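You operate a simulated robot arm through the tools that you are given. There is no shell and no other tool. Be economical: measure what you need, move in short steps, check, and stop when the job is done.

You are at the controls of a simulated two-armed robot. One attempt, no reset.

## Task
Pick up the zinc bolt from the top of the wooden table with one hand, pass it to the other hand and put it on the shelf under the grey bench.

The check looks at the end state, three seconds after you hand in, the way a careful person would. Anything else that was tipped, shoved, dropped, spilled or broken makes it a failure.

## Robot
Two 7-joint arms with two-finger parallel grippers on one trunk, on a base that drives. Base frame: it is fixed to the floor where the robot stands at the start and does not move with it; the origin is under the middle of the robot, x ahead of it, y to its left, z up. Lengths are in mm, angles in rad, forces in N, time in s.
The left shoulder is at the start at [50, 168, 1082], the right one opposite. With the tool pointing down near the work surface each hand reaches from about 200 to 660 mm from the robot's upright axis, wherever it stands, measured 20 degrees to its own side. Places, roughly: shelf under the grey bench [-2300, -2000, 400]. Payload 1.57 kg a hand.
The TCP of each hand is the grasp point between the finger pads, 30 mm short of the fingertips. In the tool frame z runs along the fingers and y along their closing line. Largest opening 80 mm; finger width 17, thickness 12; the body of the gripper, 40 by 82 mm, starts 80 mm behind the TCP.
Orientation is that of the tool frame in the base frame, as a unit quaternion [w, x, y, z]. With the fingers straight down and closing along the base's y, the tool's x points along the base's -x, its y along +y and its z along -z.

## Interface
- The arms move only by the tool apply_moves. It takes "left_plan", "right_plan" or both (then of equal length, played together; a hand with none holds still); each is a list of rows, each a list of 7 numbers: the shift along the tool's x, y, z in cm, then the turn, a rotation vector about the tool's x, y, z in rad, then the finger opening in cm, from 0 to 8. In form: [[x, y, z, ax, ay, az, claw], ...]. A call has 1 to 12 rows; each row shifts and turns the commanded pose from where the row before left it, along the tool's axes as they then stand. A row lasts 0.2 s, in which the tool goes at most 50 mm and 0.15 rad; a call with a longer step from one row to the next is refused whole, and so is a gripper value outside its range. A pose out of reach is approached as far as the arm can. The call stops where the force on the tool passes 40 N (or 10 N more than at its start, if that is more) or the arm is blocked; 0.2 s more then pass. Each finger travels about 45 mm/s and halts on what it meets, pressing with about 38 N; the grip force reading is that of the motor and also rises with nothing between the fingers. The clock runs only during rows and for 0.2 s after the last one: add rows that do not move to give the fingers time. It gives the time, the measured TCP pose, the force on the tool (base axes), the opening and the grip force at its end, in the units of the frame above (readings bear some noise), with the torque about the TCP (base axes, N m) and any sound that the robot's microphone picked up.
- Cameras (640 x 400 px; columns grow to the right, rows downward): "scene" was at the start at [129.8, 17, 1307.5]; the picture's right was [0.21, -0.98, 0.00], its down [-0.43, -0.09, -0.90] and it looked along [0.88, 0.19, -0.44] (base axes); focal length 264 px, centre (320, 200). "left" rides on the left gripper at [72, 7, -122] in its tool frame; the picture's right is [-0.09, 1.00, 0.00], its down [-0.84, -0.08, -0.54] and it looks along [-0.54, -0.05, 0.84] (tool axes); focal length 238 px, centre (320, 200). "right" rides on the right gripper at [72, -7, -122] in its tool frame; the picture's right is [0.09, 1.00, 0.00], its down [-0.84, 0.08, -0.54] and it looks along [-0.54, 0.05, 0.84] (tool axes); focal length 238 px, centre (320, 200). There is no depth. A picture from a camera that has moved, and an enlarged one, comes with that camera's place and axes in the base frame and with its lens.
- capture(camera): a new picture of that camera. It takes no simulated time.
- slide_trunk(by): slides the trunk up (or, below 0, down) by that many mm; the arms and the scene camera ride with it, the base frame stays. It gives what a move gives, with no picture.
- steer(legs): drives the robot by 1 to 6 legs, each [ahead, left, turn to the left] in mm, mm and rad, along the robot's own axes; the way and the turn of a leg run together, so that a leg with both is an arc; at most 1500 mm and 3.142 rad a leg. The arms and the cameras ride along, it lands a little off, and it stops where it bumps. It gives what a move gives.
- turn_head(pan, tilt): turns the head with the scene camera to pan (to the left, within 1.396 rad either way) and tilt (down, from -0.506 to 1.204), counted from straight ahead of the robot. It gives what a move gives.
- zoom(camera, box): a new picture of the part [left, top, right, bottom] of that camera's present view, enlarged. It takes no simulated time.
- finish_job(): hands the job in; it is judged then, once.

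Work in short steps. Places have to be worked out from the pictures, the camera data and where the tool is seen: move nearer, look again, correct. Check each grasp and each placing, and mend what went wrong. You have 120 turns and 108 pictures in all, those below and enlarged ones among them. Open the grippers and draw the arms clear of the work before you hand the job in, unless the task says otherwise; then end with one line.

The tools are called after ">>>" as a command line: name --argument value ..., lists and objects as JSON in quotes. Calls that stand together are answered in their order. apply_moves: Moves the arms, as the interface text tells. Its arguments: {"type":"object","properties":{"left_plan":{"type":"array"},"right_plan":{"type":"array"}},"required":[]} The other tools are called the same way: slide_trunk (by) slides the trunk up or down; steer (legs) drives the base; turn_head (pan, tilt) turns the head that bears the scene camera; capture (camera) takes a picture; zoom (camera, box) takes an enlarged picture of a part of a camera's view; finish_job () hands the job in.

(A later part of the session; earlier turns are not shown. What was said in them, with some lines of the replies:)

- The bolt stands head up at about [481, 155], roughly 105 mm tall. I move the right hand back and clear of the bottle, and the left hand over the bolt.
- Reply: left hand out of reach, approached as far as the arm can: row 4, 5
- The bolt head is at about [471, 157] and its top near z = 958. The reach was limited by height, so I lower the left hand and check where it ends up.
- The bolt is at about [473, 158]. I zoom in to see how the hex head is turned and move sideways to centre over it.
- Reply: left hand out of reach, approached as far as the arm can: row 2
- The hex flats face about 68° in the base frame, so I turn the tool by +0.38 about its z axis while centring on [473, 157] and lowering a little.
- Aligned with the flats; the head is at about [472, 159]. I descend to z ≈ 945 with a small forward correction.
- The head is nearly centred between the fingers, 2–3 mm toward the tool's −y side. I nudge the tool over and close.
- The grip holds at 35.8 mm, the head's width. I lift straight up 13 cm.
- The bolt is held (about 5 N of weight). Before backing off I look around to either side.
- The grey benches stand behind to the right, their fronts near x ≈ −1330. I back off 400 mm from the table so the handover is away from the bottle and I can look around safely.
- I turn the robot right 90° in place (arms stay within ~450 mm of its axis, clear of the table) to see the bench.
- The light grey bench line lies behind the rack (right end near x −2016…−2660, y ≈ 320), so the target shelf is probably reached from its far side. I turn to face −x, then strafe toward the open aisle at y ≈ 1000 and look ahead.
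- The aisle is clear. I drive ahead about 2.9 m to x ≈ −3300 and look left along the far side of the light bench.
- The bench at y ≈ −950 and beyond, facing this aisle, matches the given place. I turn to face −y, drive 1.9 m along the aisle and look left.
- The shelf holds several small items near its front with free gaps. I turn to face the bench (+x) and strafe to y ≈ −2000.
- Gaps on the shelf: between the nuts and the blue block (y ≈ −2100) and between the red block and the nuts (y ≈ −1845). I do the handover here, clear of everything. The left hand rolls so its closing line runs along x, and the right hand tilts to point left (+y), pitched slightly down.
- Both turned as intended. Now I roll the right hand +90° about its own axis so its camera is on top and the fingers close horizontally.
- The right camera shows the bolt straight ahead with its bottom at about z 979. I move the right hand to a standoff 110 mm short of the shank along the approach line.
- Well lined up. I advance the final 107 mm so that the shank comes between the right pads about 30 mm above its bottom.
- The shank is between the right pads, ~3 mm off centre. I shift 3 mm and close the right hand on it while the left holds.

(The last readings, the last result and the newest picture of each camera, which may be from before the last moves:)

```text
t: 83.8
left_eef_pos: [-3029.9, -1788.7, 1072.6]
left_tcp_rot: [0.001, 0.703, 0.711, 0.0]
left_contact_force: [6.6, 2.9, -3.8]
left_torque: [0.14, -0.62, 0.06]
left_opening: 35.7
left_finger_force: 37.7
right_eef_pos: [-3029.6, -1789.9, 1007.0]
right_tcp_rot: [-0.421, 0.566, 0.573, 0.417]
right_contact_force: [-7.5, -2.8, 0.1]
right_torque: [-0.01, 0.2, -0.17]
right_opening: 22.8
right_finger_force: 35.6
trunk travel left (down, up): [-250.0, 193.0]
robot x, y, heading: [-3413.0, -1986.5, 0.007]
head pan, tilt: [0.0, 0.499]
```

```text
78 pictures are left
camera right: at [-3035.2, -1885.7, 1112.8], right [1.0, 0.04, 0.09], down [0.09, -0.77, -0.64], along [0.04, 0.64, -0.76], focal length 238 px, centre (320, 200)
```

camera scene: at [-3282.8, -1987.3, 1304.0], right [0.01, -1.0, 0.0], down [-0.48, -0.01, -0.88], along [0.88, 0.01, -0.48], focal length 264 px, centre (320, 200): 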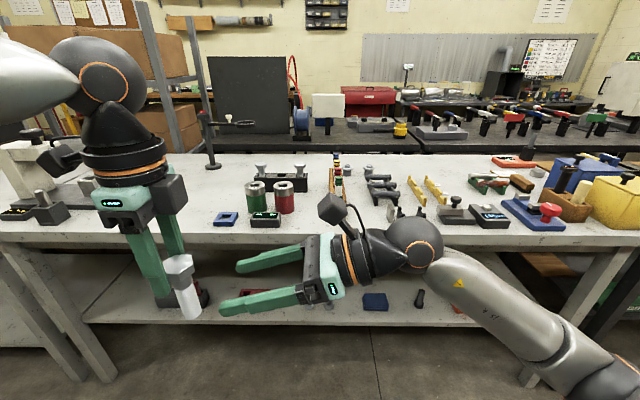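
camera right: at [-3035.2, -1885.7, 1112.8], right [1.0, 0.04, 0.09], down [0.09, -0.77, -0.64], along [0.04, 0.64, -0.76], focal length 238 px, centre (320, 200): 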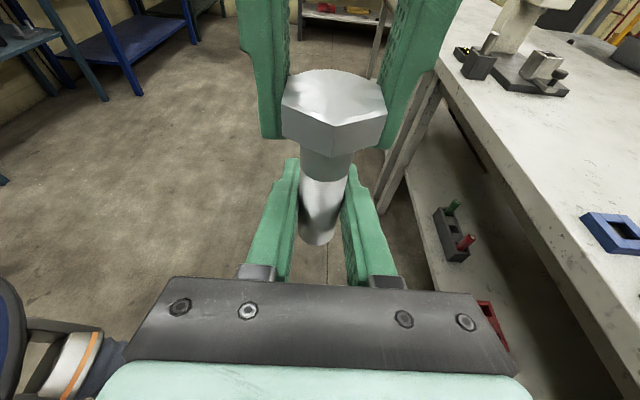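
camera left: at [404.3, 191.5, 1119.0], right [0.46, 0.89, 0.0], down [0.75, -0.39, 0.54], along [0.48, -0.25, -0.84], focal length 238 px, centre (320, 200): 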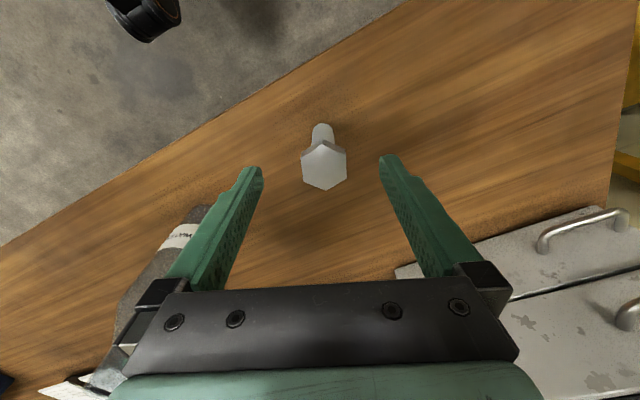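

Right hand holds the shank at 22.8 mm. I open the left hand and then raise it clear.

>>> apply_moves --left_plan '[[0, 0, 0, 0, 0, 0, 5], [0, 0, 0, 0, 0, 0, 7], [0, 0, 0, 0, 0, 0, 8], [0, 0, 0, 0, 0, 0, 8], [0, 0, -3, 0, 0, 0, 8], [0, 0, -4, 0, 0, 0, 8], [2, 0, -4, 0, 0, 0, 8], [3, 0, 0, 0, 0, 0, 8]]' --right_plan '[[0, 0, 0, 0, 0, 0, 0.5], [0, 0, 0, 0, 0, 0, 0.5], [0, 0, 0, 0, 0, 0, 0.5], [0, 0, 0, 0, 0, 0, 0.5], [0, 0, 0, 0, 0, 0, 0.5], [0, 0, 0, 0, 0, 0, 0.5], [0, 0, 0, 0, 0, 0, 0.5], [0, 0, 0, 0, 0, 0, 0.5]]'

>>> capture --camera "right"

>>> capture --camera "scene"

```text
t: 85.6
left_eef_pos: [-3029.5, -1738.9, 1182.8]
left_tcp_rot: [0.0, 0.702, 0.712, 0.0]
left_contact_force: [-0.5, -0.2, -0.2]
left_torque: [0.01, -0.02, 0.03]
left_opening: 80.0
left_finger_force: 0.0
right_eef_pos: [-3028.8, -1789.6, 1006.0]
right_tcp_rot: [-0.422, 0.566, 0.573, 0.417]
right_contact_force: [-0.8, 0.5, -0.2]
right_torque: [0.06, 0.01, -0.03]
right_opening: 23.4
right_finger_force: 35.6
trunk travel left (down, up): [-250.0, 193.0]
robot x, y, heading: [-3414.3, -1986.6, 0.011]
head pan, tilt: [0.0, 0.499]
```

```text
77 pictures are left
camera right: at [-3034.6, -1885.5, 1112.7], right [1.0, 0.04, 0.09], down [0.09, -0.77, -0.64], along [0.04, 0.64, -0.77], focal length 238 px, centre (320, 200)
```

right: 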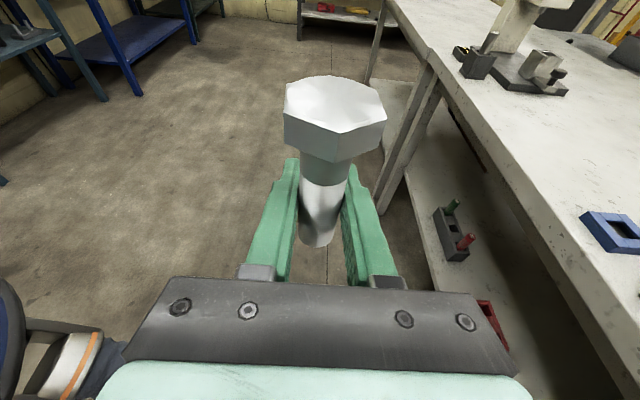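

```text
76 pictures are left
camera scene: at [-3282.9, -1986.8, 1304.0], right [0.01, -1.0, 0.0], down [-0.48, -0.01, -0.88], along [0.88, 0.01, -0.48], focal length 264 px, centre (320, 200)
```

scene: 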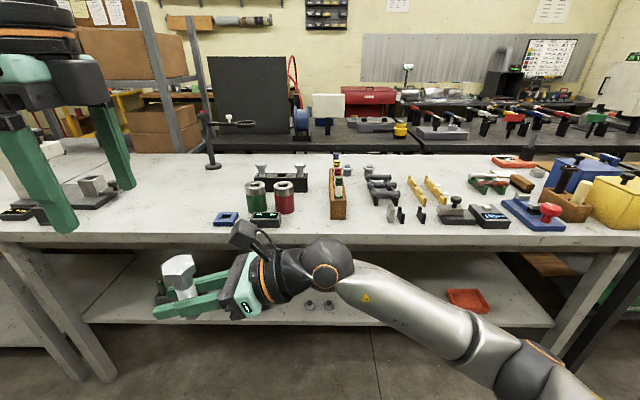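

The right hand alone now holds the bolt upright. I retract the left arm out of the way and pull the right hand back to its own side, keeping the bolt vertical.

>>> apply_moves --left_plan '[[2.1, -3.1, -1, 0, 0, 0, 8], [2.1, -3.1, -1, 0, 0, 0, 8], [2.1, -3.1, -1, 0, 0, 0, 8], [2.1, -3.1, -1, 0, 0, 0, 8], [0, 0, 0, 0, 0, 0, 8], [0, 0, 0, 0, 0, 0, 8], [0, 0, 0, 0, 0, 0, 8], [0, 0, 0, 0, 0, 0, 8]]' --right_plan '[[-1.28, 0.62, -4.12, 0, 0, 0, 0.5], [-1.28, 0.62, -4.12, 0, 0, 0, 0.5], [-1.28, 0.62, -4.12, 0, 0, 0, 0.5], [-1.28, 0.62, -4.12, 0, 0, 0, 0.5], [-1.28, 0.62, -4.12, 0, 0, 0, 0.5], [-1.28, 0.62, -4.12, 0, 0, 0, 0.5], [-1.28, 0.62, -4.12, 0, 0, 0, 0.5], [-1.28, 0.62, -4.12, 0, 0, 0, 0.5]]'

>>> capture --camera "scene"

```text
t: 87.4
left_eef_pos: [-3153.7, -1658.0, 1223.7]
left_tcp_rot: [0.0, 0.703, 0.711, 0.0]
left_contact_force: [-1.3, 0.2, -0.4]
left_torque: [0.0, -0.01, -0.01]
left_opening: 79.9
left_finger_force: 0.0
right_eef_pos: [-2974.8, -2141.0, 1007.0]
right_tcp_rot: [-0.422, 0.565, 0.573, 0.417]
right_contact_force: [0.4, 0.3, 0.8]
right_torque: [0.02, 0.04, 0.02]
right_opening: 23.0
right_finger_force: 35.2
trunk travel left (down, up): [-250.0, 193.0]
robot x, y, heading: [-3413.8, -1987.3, 0.018]
head pan, tilt: [0.0, 0.499]
```

```text
75 pictures are left
camera scene: at [-3282.8, -1987.8, 1303.9], right [0.01, -1.0, 0.0], down [-0.48, -0.01, -0.88], along [0.88, 0.01, -0.48], focal length 264 px, centre (320, 200)
```

scene: 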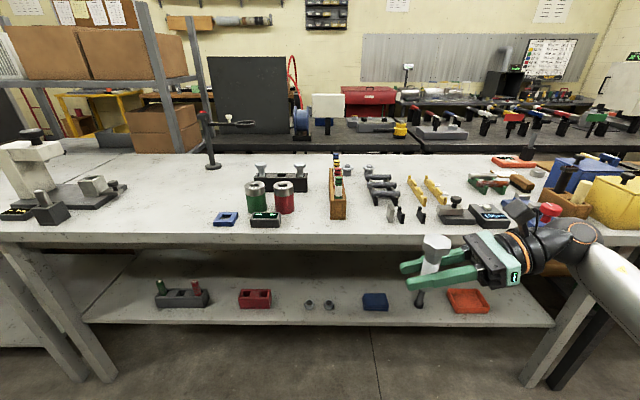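

The shelf is clearly visible. I now yaw the right hand about the vertical so that it points forward, keeping the bolt upright.

>>> apply_moves --right_plan '[[0, 0, 0, -0.1336, 0, 0.0416, 0.5], [0, 0, 0, -0.1336, 0, 0.0416, 0.5], [0, 0, 0, -0.1336, 0, 0.0416, 0.5], [0, 0, 0, -0.1336, 0, 0.0416, 0.5], [0, 0, 0, -0.1336, 0, 0.0416, 0.5], [0, 0, 0, -0.1336, 0, 0.0416, 0.5], [0, 0, 0, -0.1336, 0, 0.0416, 0.5], [0, 0, 0, -0.1336, 0, 0.0416, 0.5], [0, 0, 0, -0.1336, 0, 0.0416, 0.5], [0, 0, 0, -0.1336, 0, 0.0416, 0.5]]'

>>> capture --camera "scene"

>>> capture --camera "right"

```text
t: 89.6
left_eef_pos: [-3153.7, -1657.6, 1222.1]
left_tcp_rot: [0.0, 0.703, 0.712, 0.0]
left_contact_force: [-0.4, 0.2, -0.6]
left_torque: [0.0, 0.01, 0.0]
left_opening: 79.9
left_finger_force: 0.1
right_eef_pos: [-2953.9, -2129.9, 1007.5]
right_tcp_rot: [-0.088, 0.796, 0.121, 0.586]
right_contact_force: [-0.4, -0.2, 0.1]
right_torque: [-0.02, -0.01, 0.04]
right_opening: 22.9
right_finger_force: 35.8
right hand out of reach, approached as far as the arm can: row 8, 9, 10
trunk travel left (down, up): [-250.0, 193.0]
robot x, y, heading: [-3412.5, -1990.4, 0.01]
head pan, tilt: [0.0, 0.499]
```

```text
74 pictures are left
camera scene: at [-3282.8, -1987.8, 1303.9], right [0.01, -1.0, 0.0], down [-0.48, -0.01, -0.88], along [0.88, 0.01, -0.48], focal length 264 px, centre (320, 200)
```

scene: 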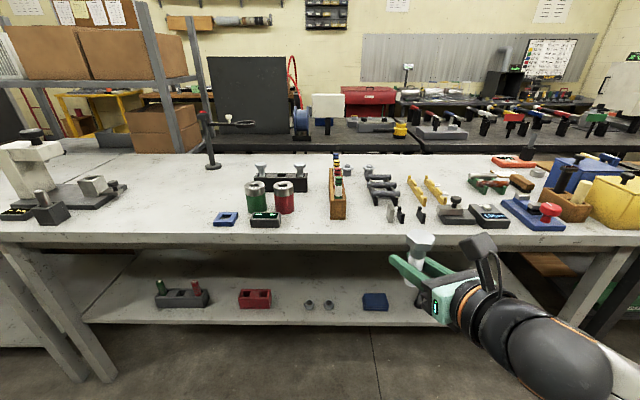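

```text
73 pictures are left
camera right: at [-3047.1, -2151.4, 1113.2], right [0.32, -0.94, 0.09], down [-0.71, -0.3, -0.64], along [0.63, 0.14, -0.77], focal length 238 px, centre (320, 200)
```

right: 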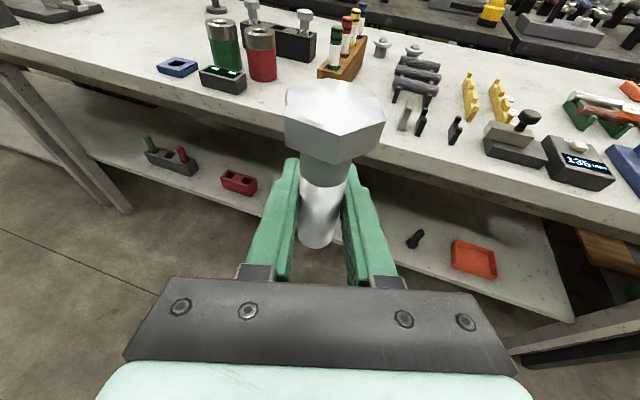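

The right hand points forward (17° to the left, 17° down) with the bolt upright. I lower the trunk fully and look again.

>>> slide_trunk --by -250

>>> capture --camera "scene"

```text
t: 92.2
left_eef_pos: [-3153.4, -1658.0, 974.7]
left_tcp_rot: [0.0, 0.703, 0.712, 0.0]
left_contact_force: [0.3, 0.4, -1.6]
left_torque: [-0.01, -0.03, -0.01]
left_opening: 80.0
left_finger_force: 0.0
right_eef_pos: [-2954.3, -2128.8, 758.6]
right_tcp_rot: [-0.088, 0.796, 0.122, 0.586]
right_contact_force: [0.5, 0.5, -0.4]
right_torque: [0.0, -0.05, -0.03]
right_opening: 23.0
right_finger_force: 35.9
trunk travel left (down, up): [0.0, 443.0]
robot x, y, heading: [-3415.4, -1986.0, 0.011]
head pan, tilt: [0.0, 0.499]
```

```text
72 pictures are left
camera scene: at [-3282.9, -1987.4, 1054.0], right [0.01, -1.0, 0.0], down [-0.48, -0.01, -0.88], along [0.88, 0.01, -0.48], focal length 264 px, centre (320, 200)
```

scene: 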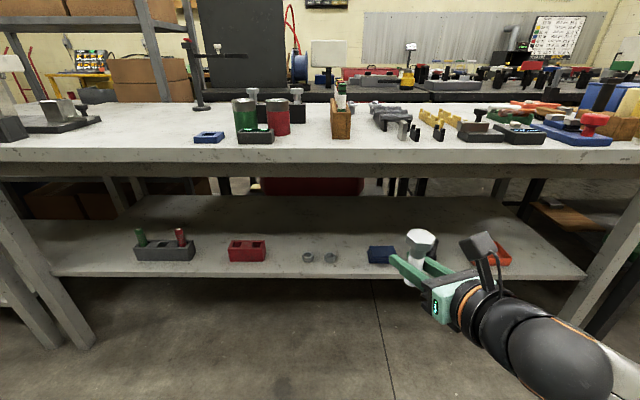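

Both trunk heights agree: the shelf surface is at z ≈ 400 and its front edge at x ≈ −2583. The gap between the red block and the nuts runs y ≈ −1789…−1919. I lower the right hand to z ≈ 480 here in the open.

>>> apply_moves --right_plan '[[-4.4, 0, 1.37, 0, 0, 0, 0.5], [-4.4, 0, 1.37, 0, 0, 0, 0.5], [-4.4, 0, 1.37, 0, 0, 0, 0.5], [-4.4, 0, 1.37, 0, 0, 0, 0.5], [-4.4, 0, 1.37, 0, 0, 0, 0.5], [-4.4, 0, 1.37, 0, 0, 0, 0.5], [0, 0, 0, 0, 0, 0, 0.5]]'

>>> capture --camera "scene"

>>> capture --camera "right"

```text
t: 93.8
left_eef_pos: [-3154.2, -1656.7, 974.2]
left_tcp_rot: [0.001, 0.703, 0.711, 0.0]
left_contact_force: [0.5, -0.1, -0.3]
left_torque: [-0.03, -0.01, -0.01]
left_opening: 80.0
left_finger_force: 0.0
right_eef_pos: [-2956.4, -2141.2, 734.4]
right_tcp_rot: [-0.091, 0.795, 0.125, 0.586]
right_contact_force: [0.3, -0.4, 0.1]
right_torque: [0.0, -0.03, -0.02]
right_opening: 23.1
right_finger_force: 35.4
right hand out of reach, approached as far as the arm can: row 1, 2, 3, 4, 5, 6
trunk travel left (down, up): [0.0, 443.0]
robot x, y, heading: [-3411.3, -1987.6, 0.012]
head pan, tilt: [0.0, 0.499]
```

```text
71 pictures are left
camera scene: at [-3282.8, -1987.4, 1053.9], right [0.01, -1.0, 0.0], down [-0.48, -0.01, -0.88], along [0.88, 0.01, -0.48], focal length 264 px, centre (320, 200)
```

scene: 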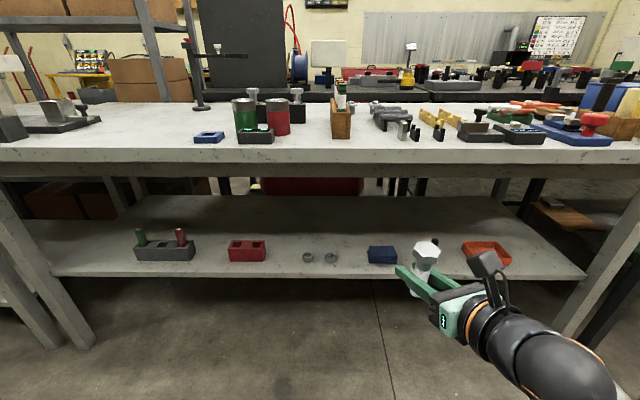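

```text
70 pictures are left
camera right: at [-3048.3, -2165.1, 839.6], right [0.33, -0.94, 0.09], down [-0.7, -0.31, -0.64], along [0.63, 0.15, -0.76], focal length 238 px, centre (320, 200)
```

right: 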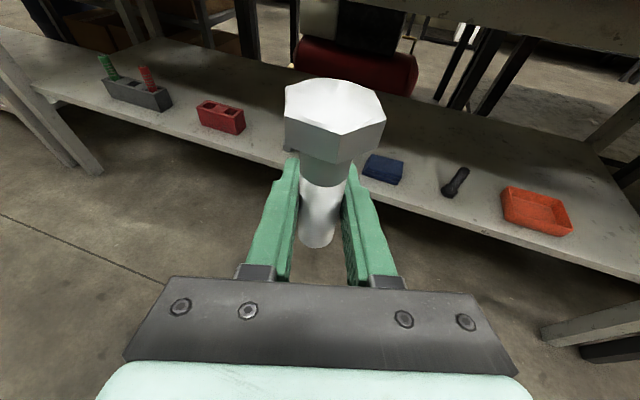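

The descent is blocked by a wrist limit in this pose. I yaw the hand back to the left by ~0.7 rad (the base can be turned to compensate) and try going down again.

>>> apply_moves --right_plan '[[0, 0, 0, 0.1336, 0, -0.0416, 0.5], [0, 0, 0, 0.1336, 0, -0.0416, 0.5], [0, 0, 0, 0.1336, 0, -0.0416, 0.5], [0, 0, 0, 0.1336, 0, -0.0416, 0.5], [0, 0, 0, 0.1336, 0, -0.0416, 0.5], [-4.4, 0, 1.37, 0, 0, 0, 0.5], [-4.4, 0, 1.37, 0, 0, 0, 0.5], [-4.4, 0, 1.37, 0, 0, 0, 0.5], [-4.4, 0, 1.37, 0, 0, 0, 0.5], [-4.4, 0, 1.37, 0, 0, 0, 0.5], [0, 0, 0, 0, 0, 0, 0.5]]'

>>> capture --camera "scene"

```text
t: 96.2
left_eef_pos: [-3154.6, -1657.4, 973.6]
left_tcp_rot: [0.0, 0.703, 0.712, 0.0]
left_contact_force: [0.1, -0.6, 0.2]
left_torque: [-0.01, 0.01, -0.01]
left_opening: 79.9
left_finger_force: 0.0
right_eef_pos: [-2957.3, -2143.9, 501.5]
right_tcp_rot: [-0.284, 0.707, 0.388, 0.519]
right_contact_force: [0.1, 0.3, 0.2]
right_torque: [0.01, 0.0, 0.02]
right_opening: 23.1
right_finger_force: 35.6
trunk travel left (down, up): [0.0, 443.0]
robot x, y, heading: [-3411.1, -1989.0, 0.01]
head pan, tilt: [0.0, 0.499]
```

```text
69 pictures are left
camera scene: at [-3282.8, -1987.4, 1053.9], right [0.01, -1.0, 0.0], down [-0.48, -0.01, -0.88], along [0.88, 0.01, -0.48], focal length 264 px, centre (320, 200)
```

scene: 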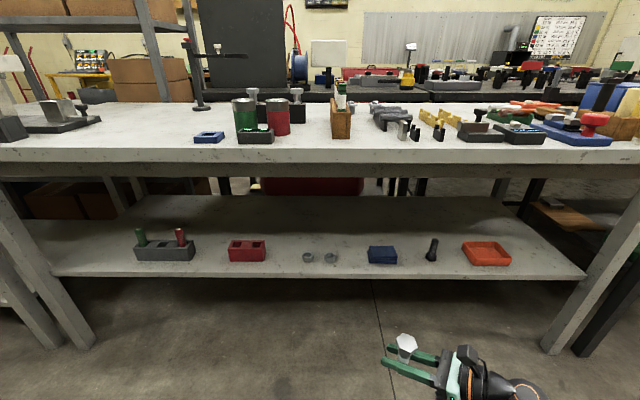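

That works: z = 501 with a yaw of 57°. I try turning back toward straight ahead at this lower height to find the limit.

>>> apply_moves --right_plan '[[0, 0, 0, -0.1336, 0, 0.0416, 0.5], [0, 0, 0, -0.1336, 0, 0.0416, 0.5], [0, 0, 0, -0.1336, 0, 0.0416, 0.5], [0, 0, 0, -0.1336, 0, 0.0416, 0.5], [0, 0, 0, 0, 0, 0, 0.5]]'

```text
t: 97.4
left_eef_pos: [-3154.5, -1657.4, 974.0]
left_tcp_rot: [0.0, 0.703, 0.712, 0.001]
left_contact_force: [0.0, -0.6, 0.1]
left_torque: [-0.01, -0.03, -0.01]
left_opening: 80.1
left_finger_force: 0.1
right_eef_pos: [-2957.0, -2144.2, 501.4]
right_tcp_rot: [-0.129, 0.786, 0.178, 0.577]
right_contact_force: [-0.4, -0.8, 0.3]
right_torque: [0.07, -0.07, -0.06]
right_opening: 22.8
right_finger_force: 35.3
trunk travel left (down, up): [0.0, 443.0]
robot x, y, heading: [-3411.5, -1987.4, 0.013]
head pan, tilt: [0.0, 0.499]
```

The yaw is now about 25° and within reach. I drive the base 230 mm ahead and 290 mm left so that the hand is in front of the gap at y ≈ −1855, still short of the shelf.

>>> steer --legs '[[0, 290, 0], [230, 0, 0]]'

>>> turn_head --pan -0.1 --tilt 0.7

>>> capture --camera "scene"

>>> capture --camera "right"

```text
t: 100.7
left_eef_pos: [-2927.4, -1371.0, 974.6]
left_tcp_rot: [0.001, 0.708, 0.706, 0.0]
left_contact_force: [0.6, 1.0, -1.2]
left_torque: [-0.03, 0.01, 0.0]
left_opening: 80.2
left_finger_force: 0.2
right_eef_pos: [-2736.1, -1859.1, 501.2]
right_tcp_rot: [-0.125, 0.787, 0.173, 0.579]
right_contact_force: [-0.2, -0.8, -0.3]
right_torque: [0.0, -0.03, -0.03]
right_opening: 23.0
right_finger_force: 36.1
trunk travel left (down, up): [0.0, 443.0]
robot x, y, heading: [-3192.6, -1696.6, -0.003]
head pan, tilt: [0.0, 0.499]
```

```text
t: 101.4
left_eef_pos: [-2926.7, -1370.0, 974.3]
left_tcp_rot: [0.0, 0.708, 0.707, -0.001]
left_contact_force: [0.4, -0.4, 0.3]
left_torque: [0.01, 0.03, 0.01]
left_opening: 80.3
left_finger_force: 0.0
right_eef_pos: [-2737.3, -1858.5, 500.9]
right_tcp_rot: [-0.125, 0.787, 0.173, 0.579]
right_contact_force: [0.0, -0.8, -0.4]
right_torque: [0.02, -0.02, 0.0]
right_opening: 22.9
right_finger_force: 35.4
trunk travel left (down, up): [0.0, 443.0]
robot x, y, heading: [-3191.8, -1696.7, -0.004]
head pan, tilt: [-0.099, 0.7]
```

```text
68 pictures are left
camera scene: at [-3066.4, -1707.0, 1036.3], right [-0.1, -0.99, 0.0], down [-0.64, 0.07, -0.77], along [0.76, -0.08, -0.64], focal length 264 px, centre (320, 200)
```

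scene: 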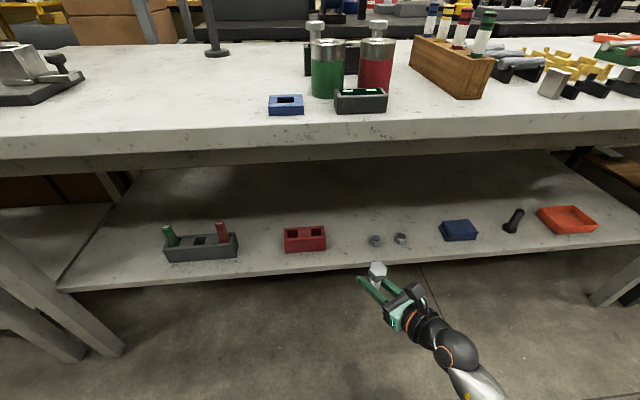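

```text
67 pictures are left
camera right: at [-2825.9, -1892.6, 607.1], right [0.44, -0.89, 0.09], down [-0.66, -0.39, -0.64], along [0.6, 0.22, -0.77], focal length 238 px, centre (320, 200)
```

right: 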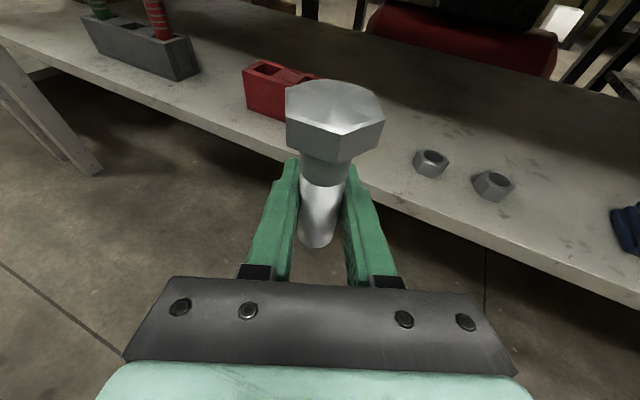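

The gap spans y ≈ −1782…−1918, with items at x ≈ −2540. At z 501 the bolt bottom is about 70 mm above the shelf, above all nearby items. I extend the arm 202 mm to [−2535, −1852].

>>> apply_moves --right_plan '[[1.106, 1.566, 3.558, 0, 0, 0, 0.5], [1.106, 1.566, 3.558, 0, 0, 0, 0.5], [1.106, 1.566, 3.558, 0, 0, 0, 0.5], [1.106, 1.566, 3.558, 0, 0, 0, 0.5], [1.106, 1.566, 3.558, 0, 0, 0, 0.5], [0, 0, 0, 0, 0, 0, 0.5]]'

>>> capture --camera "scene"

>>> capture --camera "right"

```text
t: 102.8
left_eef_pos: [-2926.5, -1370.4, 973.8]
left_tcp_rot: [0.001, 0.708, 0.706, -0.001]
left_contact_force: [0.0, 0.0, -1.8]
left_torque: [0.0, 0.0, 0.01]
left_opening: 80.0
left_finger_force: 0.0
right_eef_pos: [-2537.7, -1854.5, 500.8]
right_tcp_rot: [-0.126, 0.787, 0.174, 0.579]
right_contact_force: [0.4, 0.7, 0.3]
right_torque: [0.01, 0.0, 0.02]
right_opening: 23.0
right_finger_force: 35.7
trunk travel left (down, up): [0.0, 443.0]
robot x, y, heading: [-3191.2, -1695.5, -0.004]
head pan, tilt: [-0.099, 0.7]
```

```text
66 pictures are left
camera scene: at [-3066.3, -1707.0, 1036.2], right [-0.1, -0.99, 0.0], down [-0.64, 0.07, -0.76], along [0.76, -0.08, -0.64], focal length 264 px, centre (320, 200)
```

scene: 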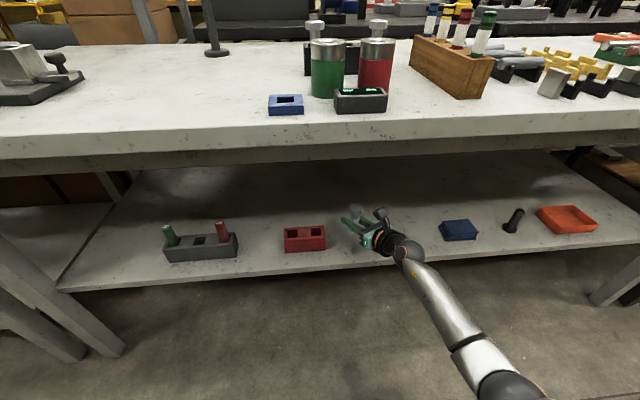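

```text
65 pictures are left
camera right: at [-2626.9, -1888.0, 606.8], right [0.44, -0.89, 0.09], down [-0.66, -0.39, -0.64], along [0.6, 0.22, -0.77], focal length 238 px, centre (320, 200)
```

right: 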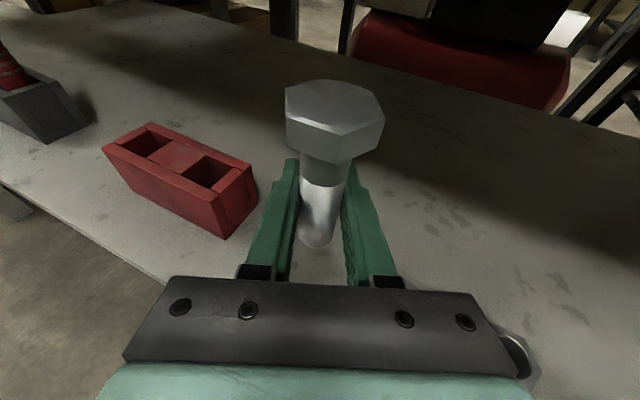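

Positioned over the gap, clear of the red block and the nuts. I lower 60 mm, then check before touching down.

>>> apply_moves --right_plan '[[-1.909, 0, 0.597, 0, 0, 0, 0.5], [-1.909, 0, 0.597, 0, 0, 0, 0.5], [-1.432, 0, 0.448, 0, 0, 0, 0.5], [0, 0, 0, 0, 0, 0, 0.5]]'

>>> capture --camera "right"

>>> zoom --camera "scene" --box '[280, 180, 440, 280]'

```text
t: 103.8
left_eef_pos: [-2926.6, -1369.5, 974.8]
left_tcp_rot: [0.0, 0.708, 0.707, -0.001]
left_contact_force: [0.1, 0.3, 0.5]
left_torque: [-0.04, 0.01, 0.03]
left_opening: 80.1
left_finger_force: 0.0
right_eef_pos: [-2536.0, -1853.7, 446.6]
right_tcp_rot: [-0.125, 0.787, 0.173, 0.579]
right_contact_force: [0.3, -0.1, -0.5]
right_torque: [0.01, -0.07, -0.01]
right_opening: 23.0
right_finger_force: 35.6
trunk travel left (down, up): [0.0, 443.0]
robot x, y, heading: [-3191.6, -1695.5, -0.001]
head pan, tilt: [-0.099, 0.7]
```

```text
64 pictures are left
camera right: at [-2625.4, -1887.6, 553.1], right [0.44, -0.89, 0.09], down [-0.66, -0.39, -0.64], along [0.6, 0.22, -0.77], focal length 238 px, centre (320, 200)
```

right: 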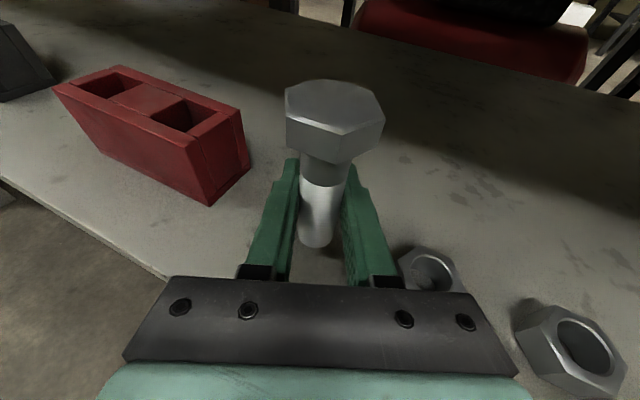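

```text
4.00 times, centred on (360, 230) of scene
camera zoom: at [-3066.3, -1707.1, 1036.2], right [-0.1, -0.99, 0.0], down [-0.64, 0.07, -0.76], along [0.76, -0.08, -0.64], focal length 1057 px, centre (160, 80)
```

zoom: 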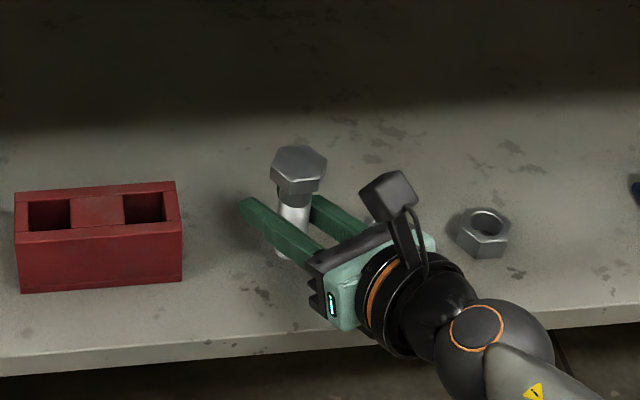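

The remaining nut clearance is good (nut ≈ 73 mm lateral and 31 mm behind the TCP, outside both fingers and body). I lower in small steps toward contact.

>>> apply_moves --right_plan '[[-0.573, 0, 0.179, 0, 0, 0, 0.5], [-0.573, 0, 0.179, 0, 0, 0, 0.5], [0, 0, 0, 0, 0, 0, 0.5]]'

>>> zoom --camera "right" --box '[240, 160, 400, 260]'

```text
t: 104.6
left_eef_pos: [-2926.9, -1370.1, 973.9]
left_tcp_rot: [0.0, 0.708, 0.707, 0.0]
left_contact_force: [0.3, 0.3, -0.4]
left_torque: [0.01, -0.03, -0.01]
left_opening: 80.1
left_finger_force: 0.0
right_eef_pos: [-2535.5, -1852.5, 435.4]
right_tcp_rot: [-0.124, 0.788, 0.172, 0.579]
right_contact_force: [0.5, 0.2, 0.5]
right_torque: [-0.03, -0.01, -0.03]
right_opening: 23.1
right_finger_force: 35.2
trunk travel left (down, up): [0.0, 443.0]
robot x, y, heading: [-3191.6, -1694.5, -0.003]
head pan, tilt: [-0.099, 0.7]
```

```text
4.00 times, centred on (320, 210) of right
camera zoom: at [-2624.5, -1886.2, 540.9], right [0.44, -0.89, 0.09], down [-0.66, -0.39, -0.64], along [0.6, 0.22, -0.77], focal length 953 px, centre (320, 160)
```

zoom: 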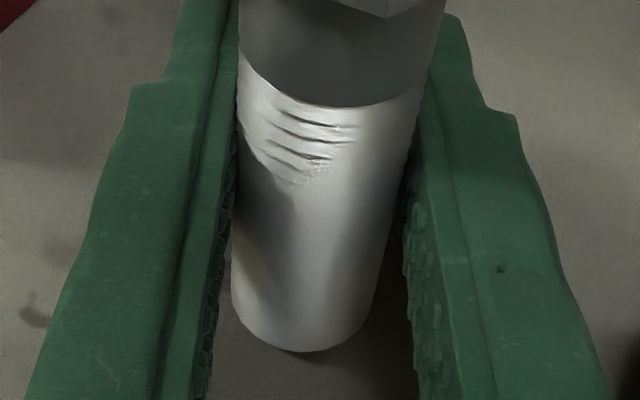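

No contact yet; the bolt bottom should be at about z 407. I continue with 2 mm steps.

>>> apply_moves --right_plan '[[-0.191, 0, 0.06, 0, 0, 0, 0.5], [-0.191, 0, 0.06, 0, 0, 0, 0.5], [-0.095, 0, 0.03, 0, 0, 0, 0.5], [0, 0, 0, 0, 0, 0, 0.5]]'

```text
t: 105.6
left_eef_pos: [-2927.7, -1369.5, 975.5]
left_tcp_rot: [0.001, 0.708, 0.706, 0.001]
left_contact_force: [-0.6, -0.2, 0.2]
left_torque: [0.01, -0.03, 0.03]
left_opening: 80.2
left_finger_force: 0.0
right_eef_pos: [-2534.7, -1852.3, 435.1]
right_tcp_rot: [-0.125, 0.785, 0.173, 0.582]
right_contact_force: [-1.6, -2.4, 15.5]
right_torque: [-0.01, 0.17, -0.01]
right_opening: 23.0
right_finger_force: 35.3
trunk travel left (down, up): [0.0, 443.0]
robot x, y, heading: [-3192.8, -1699.0, 0.002]
head pan, tilt: [-0.099, 0.7]
```

Upward force of 15 N and the hand has stopped at z 435: contact. I check with pictures that it is the bolt on the shelf.

>>> zoom --camera "right" --box '[240, 160, 400, 260]'

>>> zoom --camera "scene" --box '[300, 190, 420, 265]'

>>> capture --camera "right"

```text
4.00 times, centred on (320, 210) of right
camera zoom: at [-2623.8, -1886.2, 539.6], right [0.44, -0.89, 0.09], down [-0.66, -0.39, -0.64], along [0.61, 0.22, -0.76], focal length 953 px, centre (320, 160)
```

zoom: 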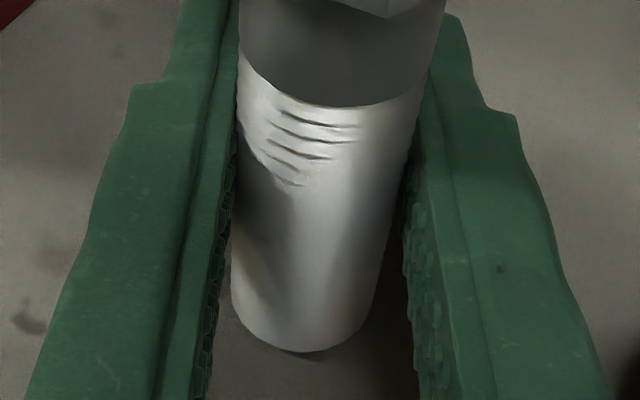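

```text
5.33 times, centred on (360, 228) of scene
camera zoom: at [-3067.9, -1706.7, 1036.7], right [-0.1, -0.99, 0.0], down [-0.64, 0.07, -0.77], along [0.76, -0.08, -0.64], focal length 1409 px, centre (107, 53)
```

zoom: 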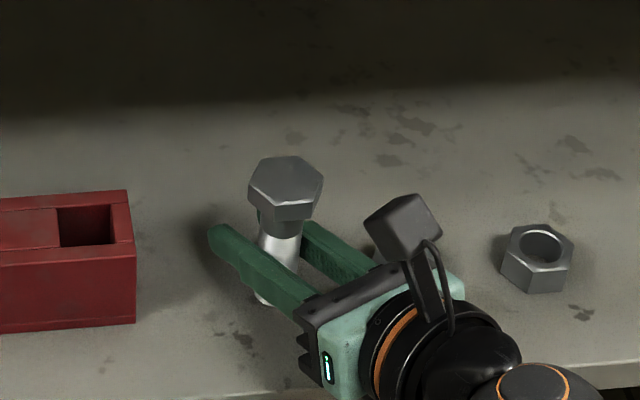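

```text
59 pictures are left
camera right: at [-2623.8, -1886.2, 539.6], right [0.44, -0.89, 0.09], down [-0.66, -0.39, -0.64], along [0.61, 0.22, -0.76], focal length 238 px, centre (320, 200)
```

right: 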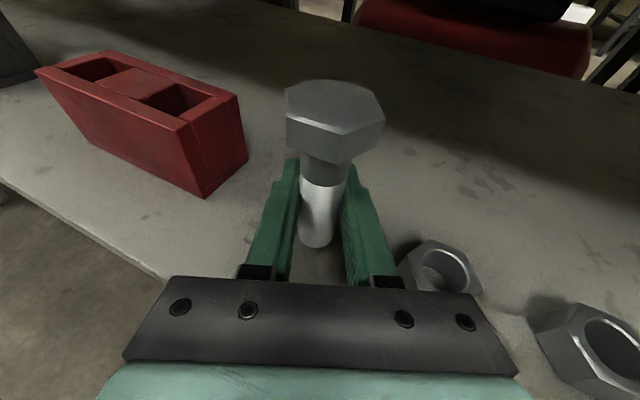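

The bolt stands on the shelf. I relieve most of the push (back up ~4 mm of command) and then open slowly to 5 cm.

>>> apply_moves --right_plan '[[0.36, 0, -0.113, 0, 0, 0, 0.5], [0, 0, 0, 0, 0, 0, 0.5], [0, 0, 0, 0, 0, 0, 2.6], [0, 0, 0, 0, 0, 0, 3.2], [0, 0, 0, 0, 0, 0, 4], [0, 0, 0, 0, 0, 0, 4.8], [0, 0, 0, 0, 0, 0, 4.8]]'

>>> capture --camera "right"

>>> zoom --camera "scene" --box '[300, 190, 420, 265]'

```text
t: 107.2
left_eef_pos: [-2926.6, -1371.3, 974.0]
left_tcp_rot: [0.0, 0.708, 0.706, -0.001]
left_contact_force: [0.2, -0.4, 0.2]
left_torque: [0.0, -0.02, 0.02]
left_opening: 80.0
left_finger_force: 0.1
right_eef_pos: [-2535.1, -1852.3, 434.3]
right_tcp_rot: [-0.126, 0.787, 0.174, 0.578]
right_contact_force: [-0.3, -0.4, 0.3]
right_torque: [0.05, -0.01, -0.02]
right_opening: 48.1
right_finger_force: 0.1
trunk travel left (down, up): [0.0, 443.0]
robot x, y, heading: [-3194.2, -1696.2, -0.0]
head pan, tilt: [-0.099, 0.7]
```

```text
58 pictures are left
camera right: at [-2624.4, -1885.8, 540.3], right [0.44, -0.89, 0.09], down [-0.66, -0.39, -0.64], along [0.6, 0.22, -0.77], focal length 238 px, centre (320, 200)
```

right: 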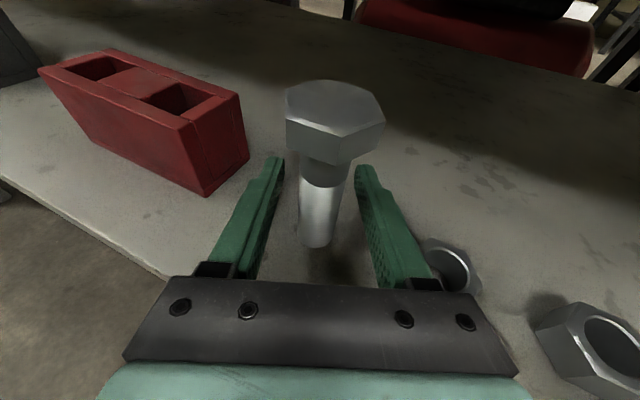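

```text
5.33 times, centred on (360, 228) of scene
camera zoom: at [-3066.6, -1707.0, 1036.3], right [-0.1, -0.99, 0.0], down [-0.64, 0.07, -0.76], along [0.76, -0.08, -0.64], focal length 1409 px, centre (107, 53)
```

zoom: 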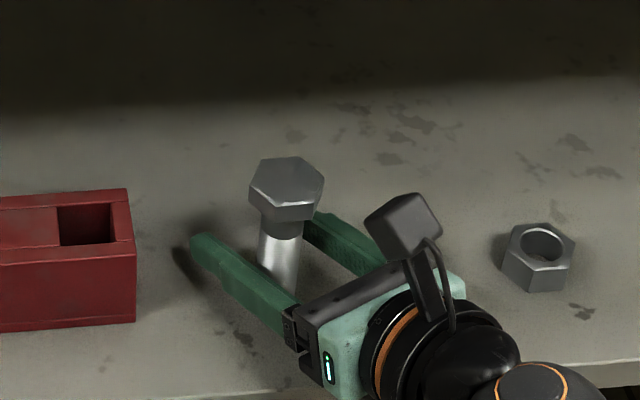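

The bolt stands free and upright. I withdraw the right hand straight back along its axis.

>>> apply_moves --right_plan '[[0, 0, -1.5, 0, 0, 0, 4.8], [0, 0, -3, 0, 0, 0, 4.8], [0, 0, -3.5, 0, 0, 0, 4.8], [0, 0, -4, 0, 0, 0, 4.8], [0, 0, -4, 0, 0, 0, 4.8], [0, 0, -4, 0, 0, 0, 4.8], [0, 0, -4, 0, 0, 0, 8]]'

>>> capture --camera "scene"

>>> capture --camera "right"

```text
t: 108.8
left_eef_pos: [-2925.9, -1369.3, 974.2]
left_tcp_rot: [0.0, 0.708, 0.706, 0.0]
left_contact_force: [-0.4, -0.3, -0.5]
left_torque: [0.0, 0.0, 0.02]
left_opening: 79.9
left_finger_force: 0.0
right_eef_pos: [-2740.8, -1948.3, 504.8]
right_tcp_rot: [-0.125, 0.787, 0.173, 0.579]
right_contact_force: [-0.5, 0.2, -0.4]
right_torque: [0.02, 0.01, -0.02]
right_opening: 80.2
right_finger_force: 0.1
trunk travel left (down, up): [0.0, 443.0]
robot x, y, heading: [-3191.3, -1699.9, 0.001]
head pan, tilt: [-0.099, 0.7]
```

```text
56 pictures are left
camera scene: at [-3066.5, -1707.0, 1036.3], right [-0.1, -0.99, 0.0], down [-0.64, 0.07, -0.76], along [0.76, -0.08, -0.64], focal length 264 px, centre (320, 200)
```

scene: 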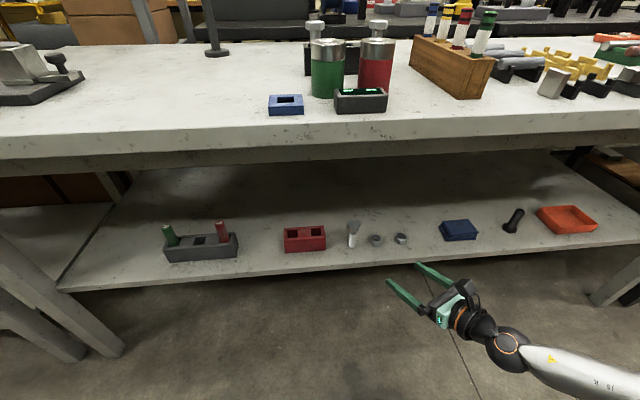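

```text
55 pictures are left
camera right: at [-2831.3, -1982.4, 610.6], right [0.44, -0.89, 0.09], down [-0.66, -0.39, -0.64], along [0.6, 0.22, -0.77], focal length 238 px, centre (320, 200)
```

right: 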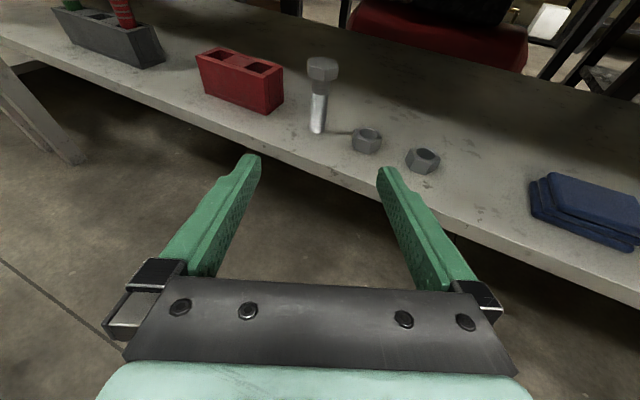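

The bolt stands upright on the shelf with its neighbours undisturbed. I back the base off 250 mm so that both arms are clear of the bench and take a last look.

>>> steer --legs '[[-250, 0, 0]]'

>>> capture --camera "scene"

```text
t: 110.7
left_eef_pos: [-3178.0, -1368.6, 974.1]
left_tcp_rot: [0.0, 0.705, 0.709, 0.001]
left_contact_force: [-0.1, -0.1, 0.6]
left_torque: [-0.02, 0.0, 0.0]
left_opening: 80.0
left_finger_force: 0.1
right_eef_pos: [-2989.7, -1946.3, 503.5]
right_tcp_rot: [-0.127, 0.786, 0.176, 0.579]
right_contact_force: [0.0, -0.6, -0.3]
right_torque: [-0.03, -0.03, 0.0]
right_opening: 80.0
right_finger_force: 0.0
trunk travel left (down, up): [0.0, 443.0]
robot x, y, heading: [-3441.9, -1697.7, 0.003]
head pan, tilt: [-0.099, 0.7]
```

```text
54 pictures are left
camera scene: at [-3315.8, -1706.5, 1036.3], right [-0.1, -1.0, 0.0], down [-0.64, 0.06, -0.76], along [0.76, -0.07, -0.64], focal length 264 px, centre (320, 200)
```

scene: 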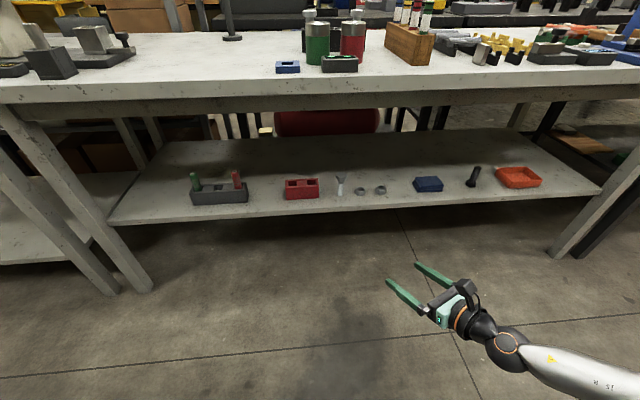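

The bolt stands on the shelf, both grippers are open and the arms are clear, so I hand the job in.

>>> finish_job

```text
The job is handed in.
```

The zinc bolt was picked up with the left hand, passed to the right, and now stands upright on the shelf under the grey bench; the last pictures showed nothing else moved.
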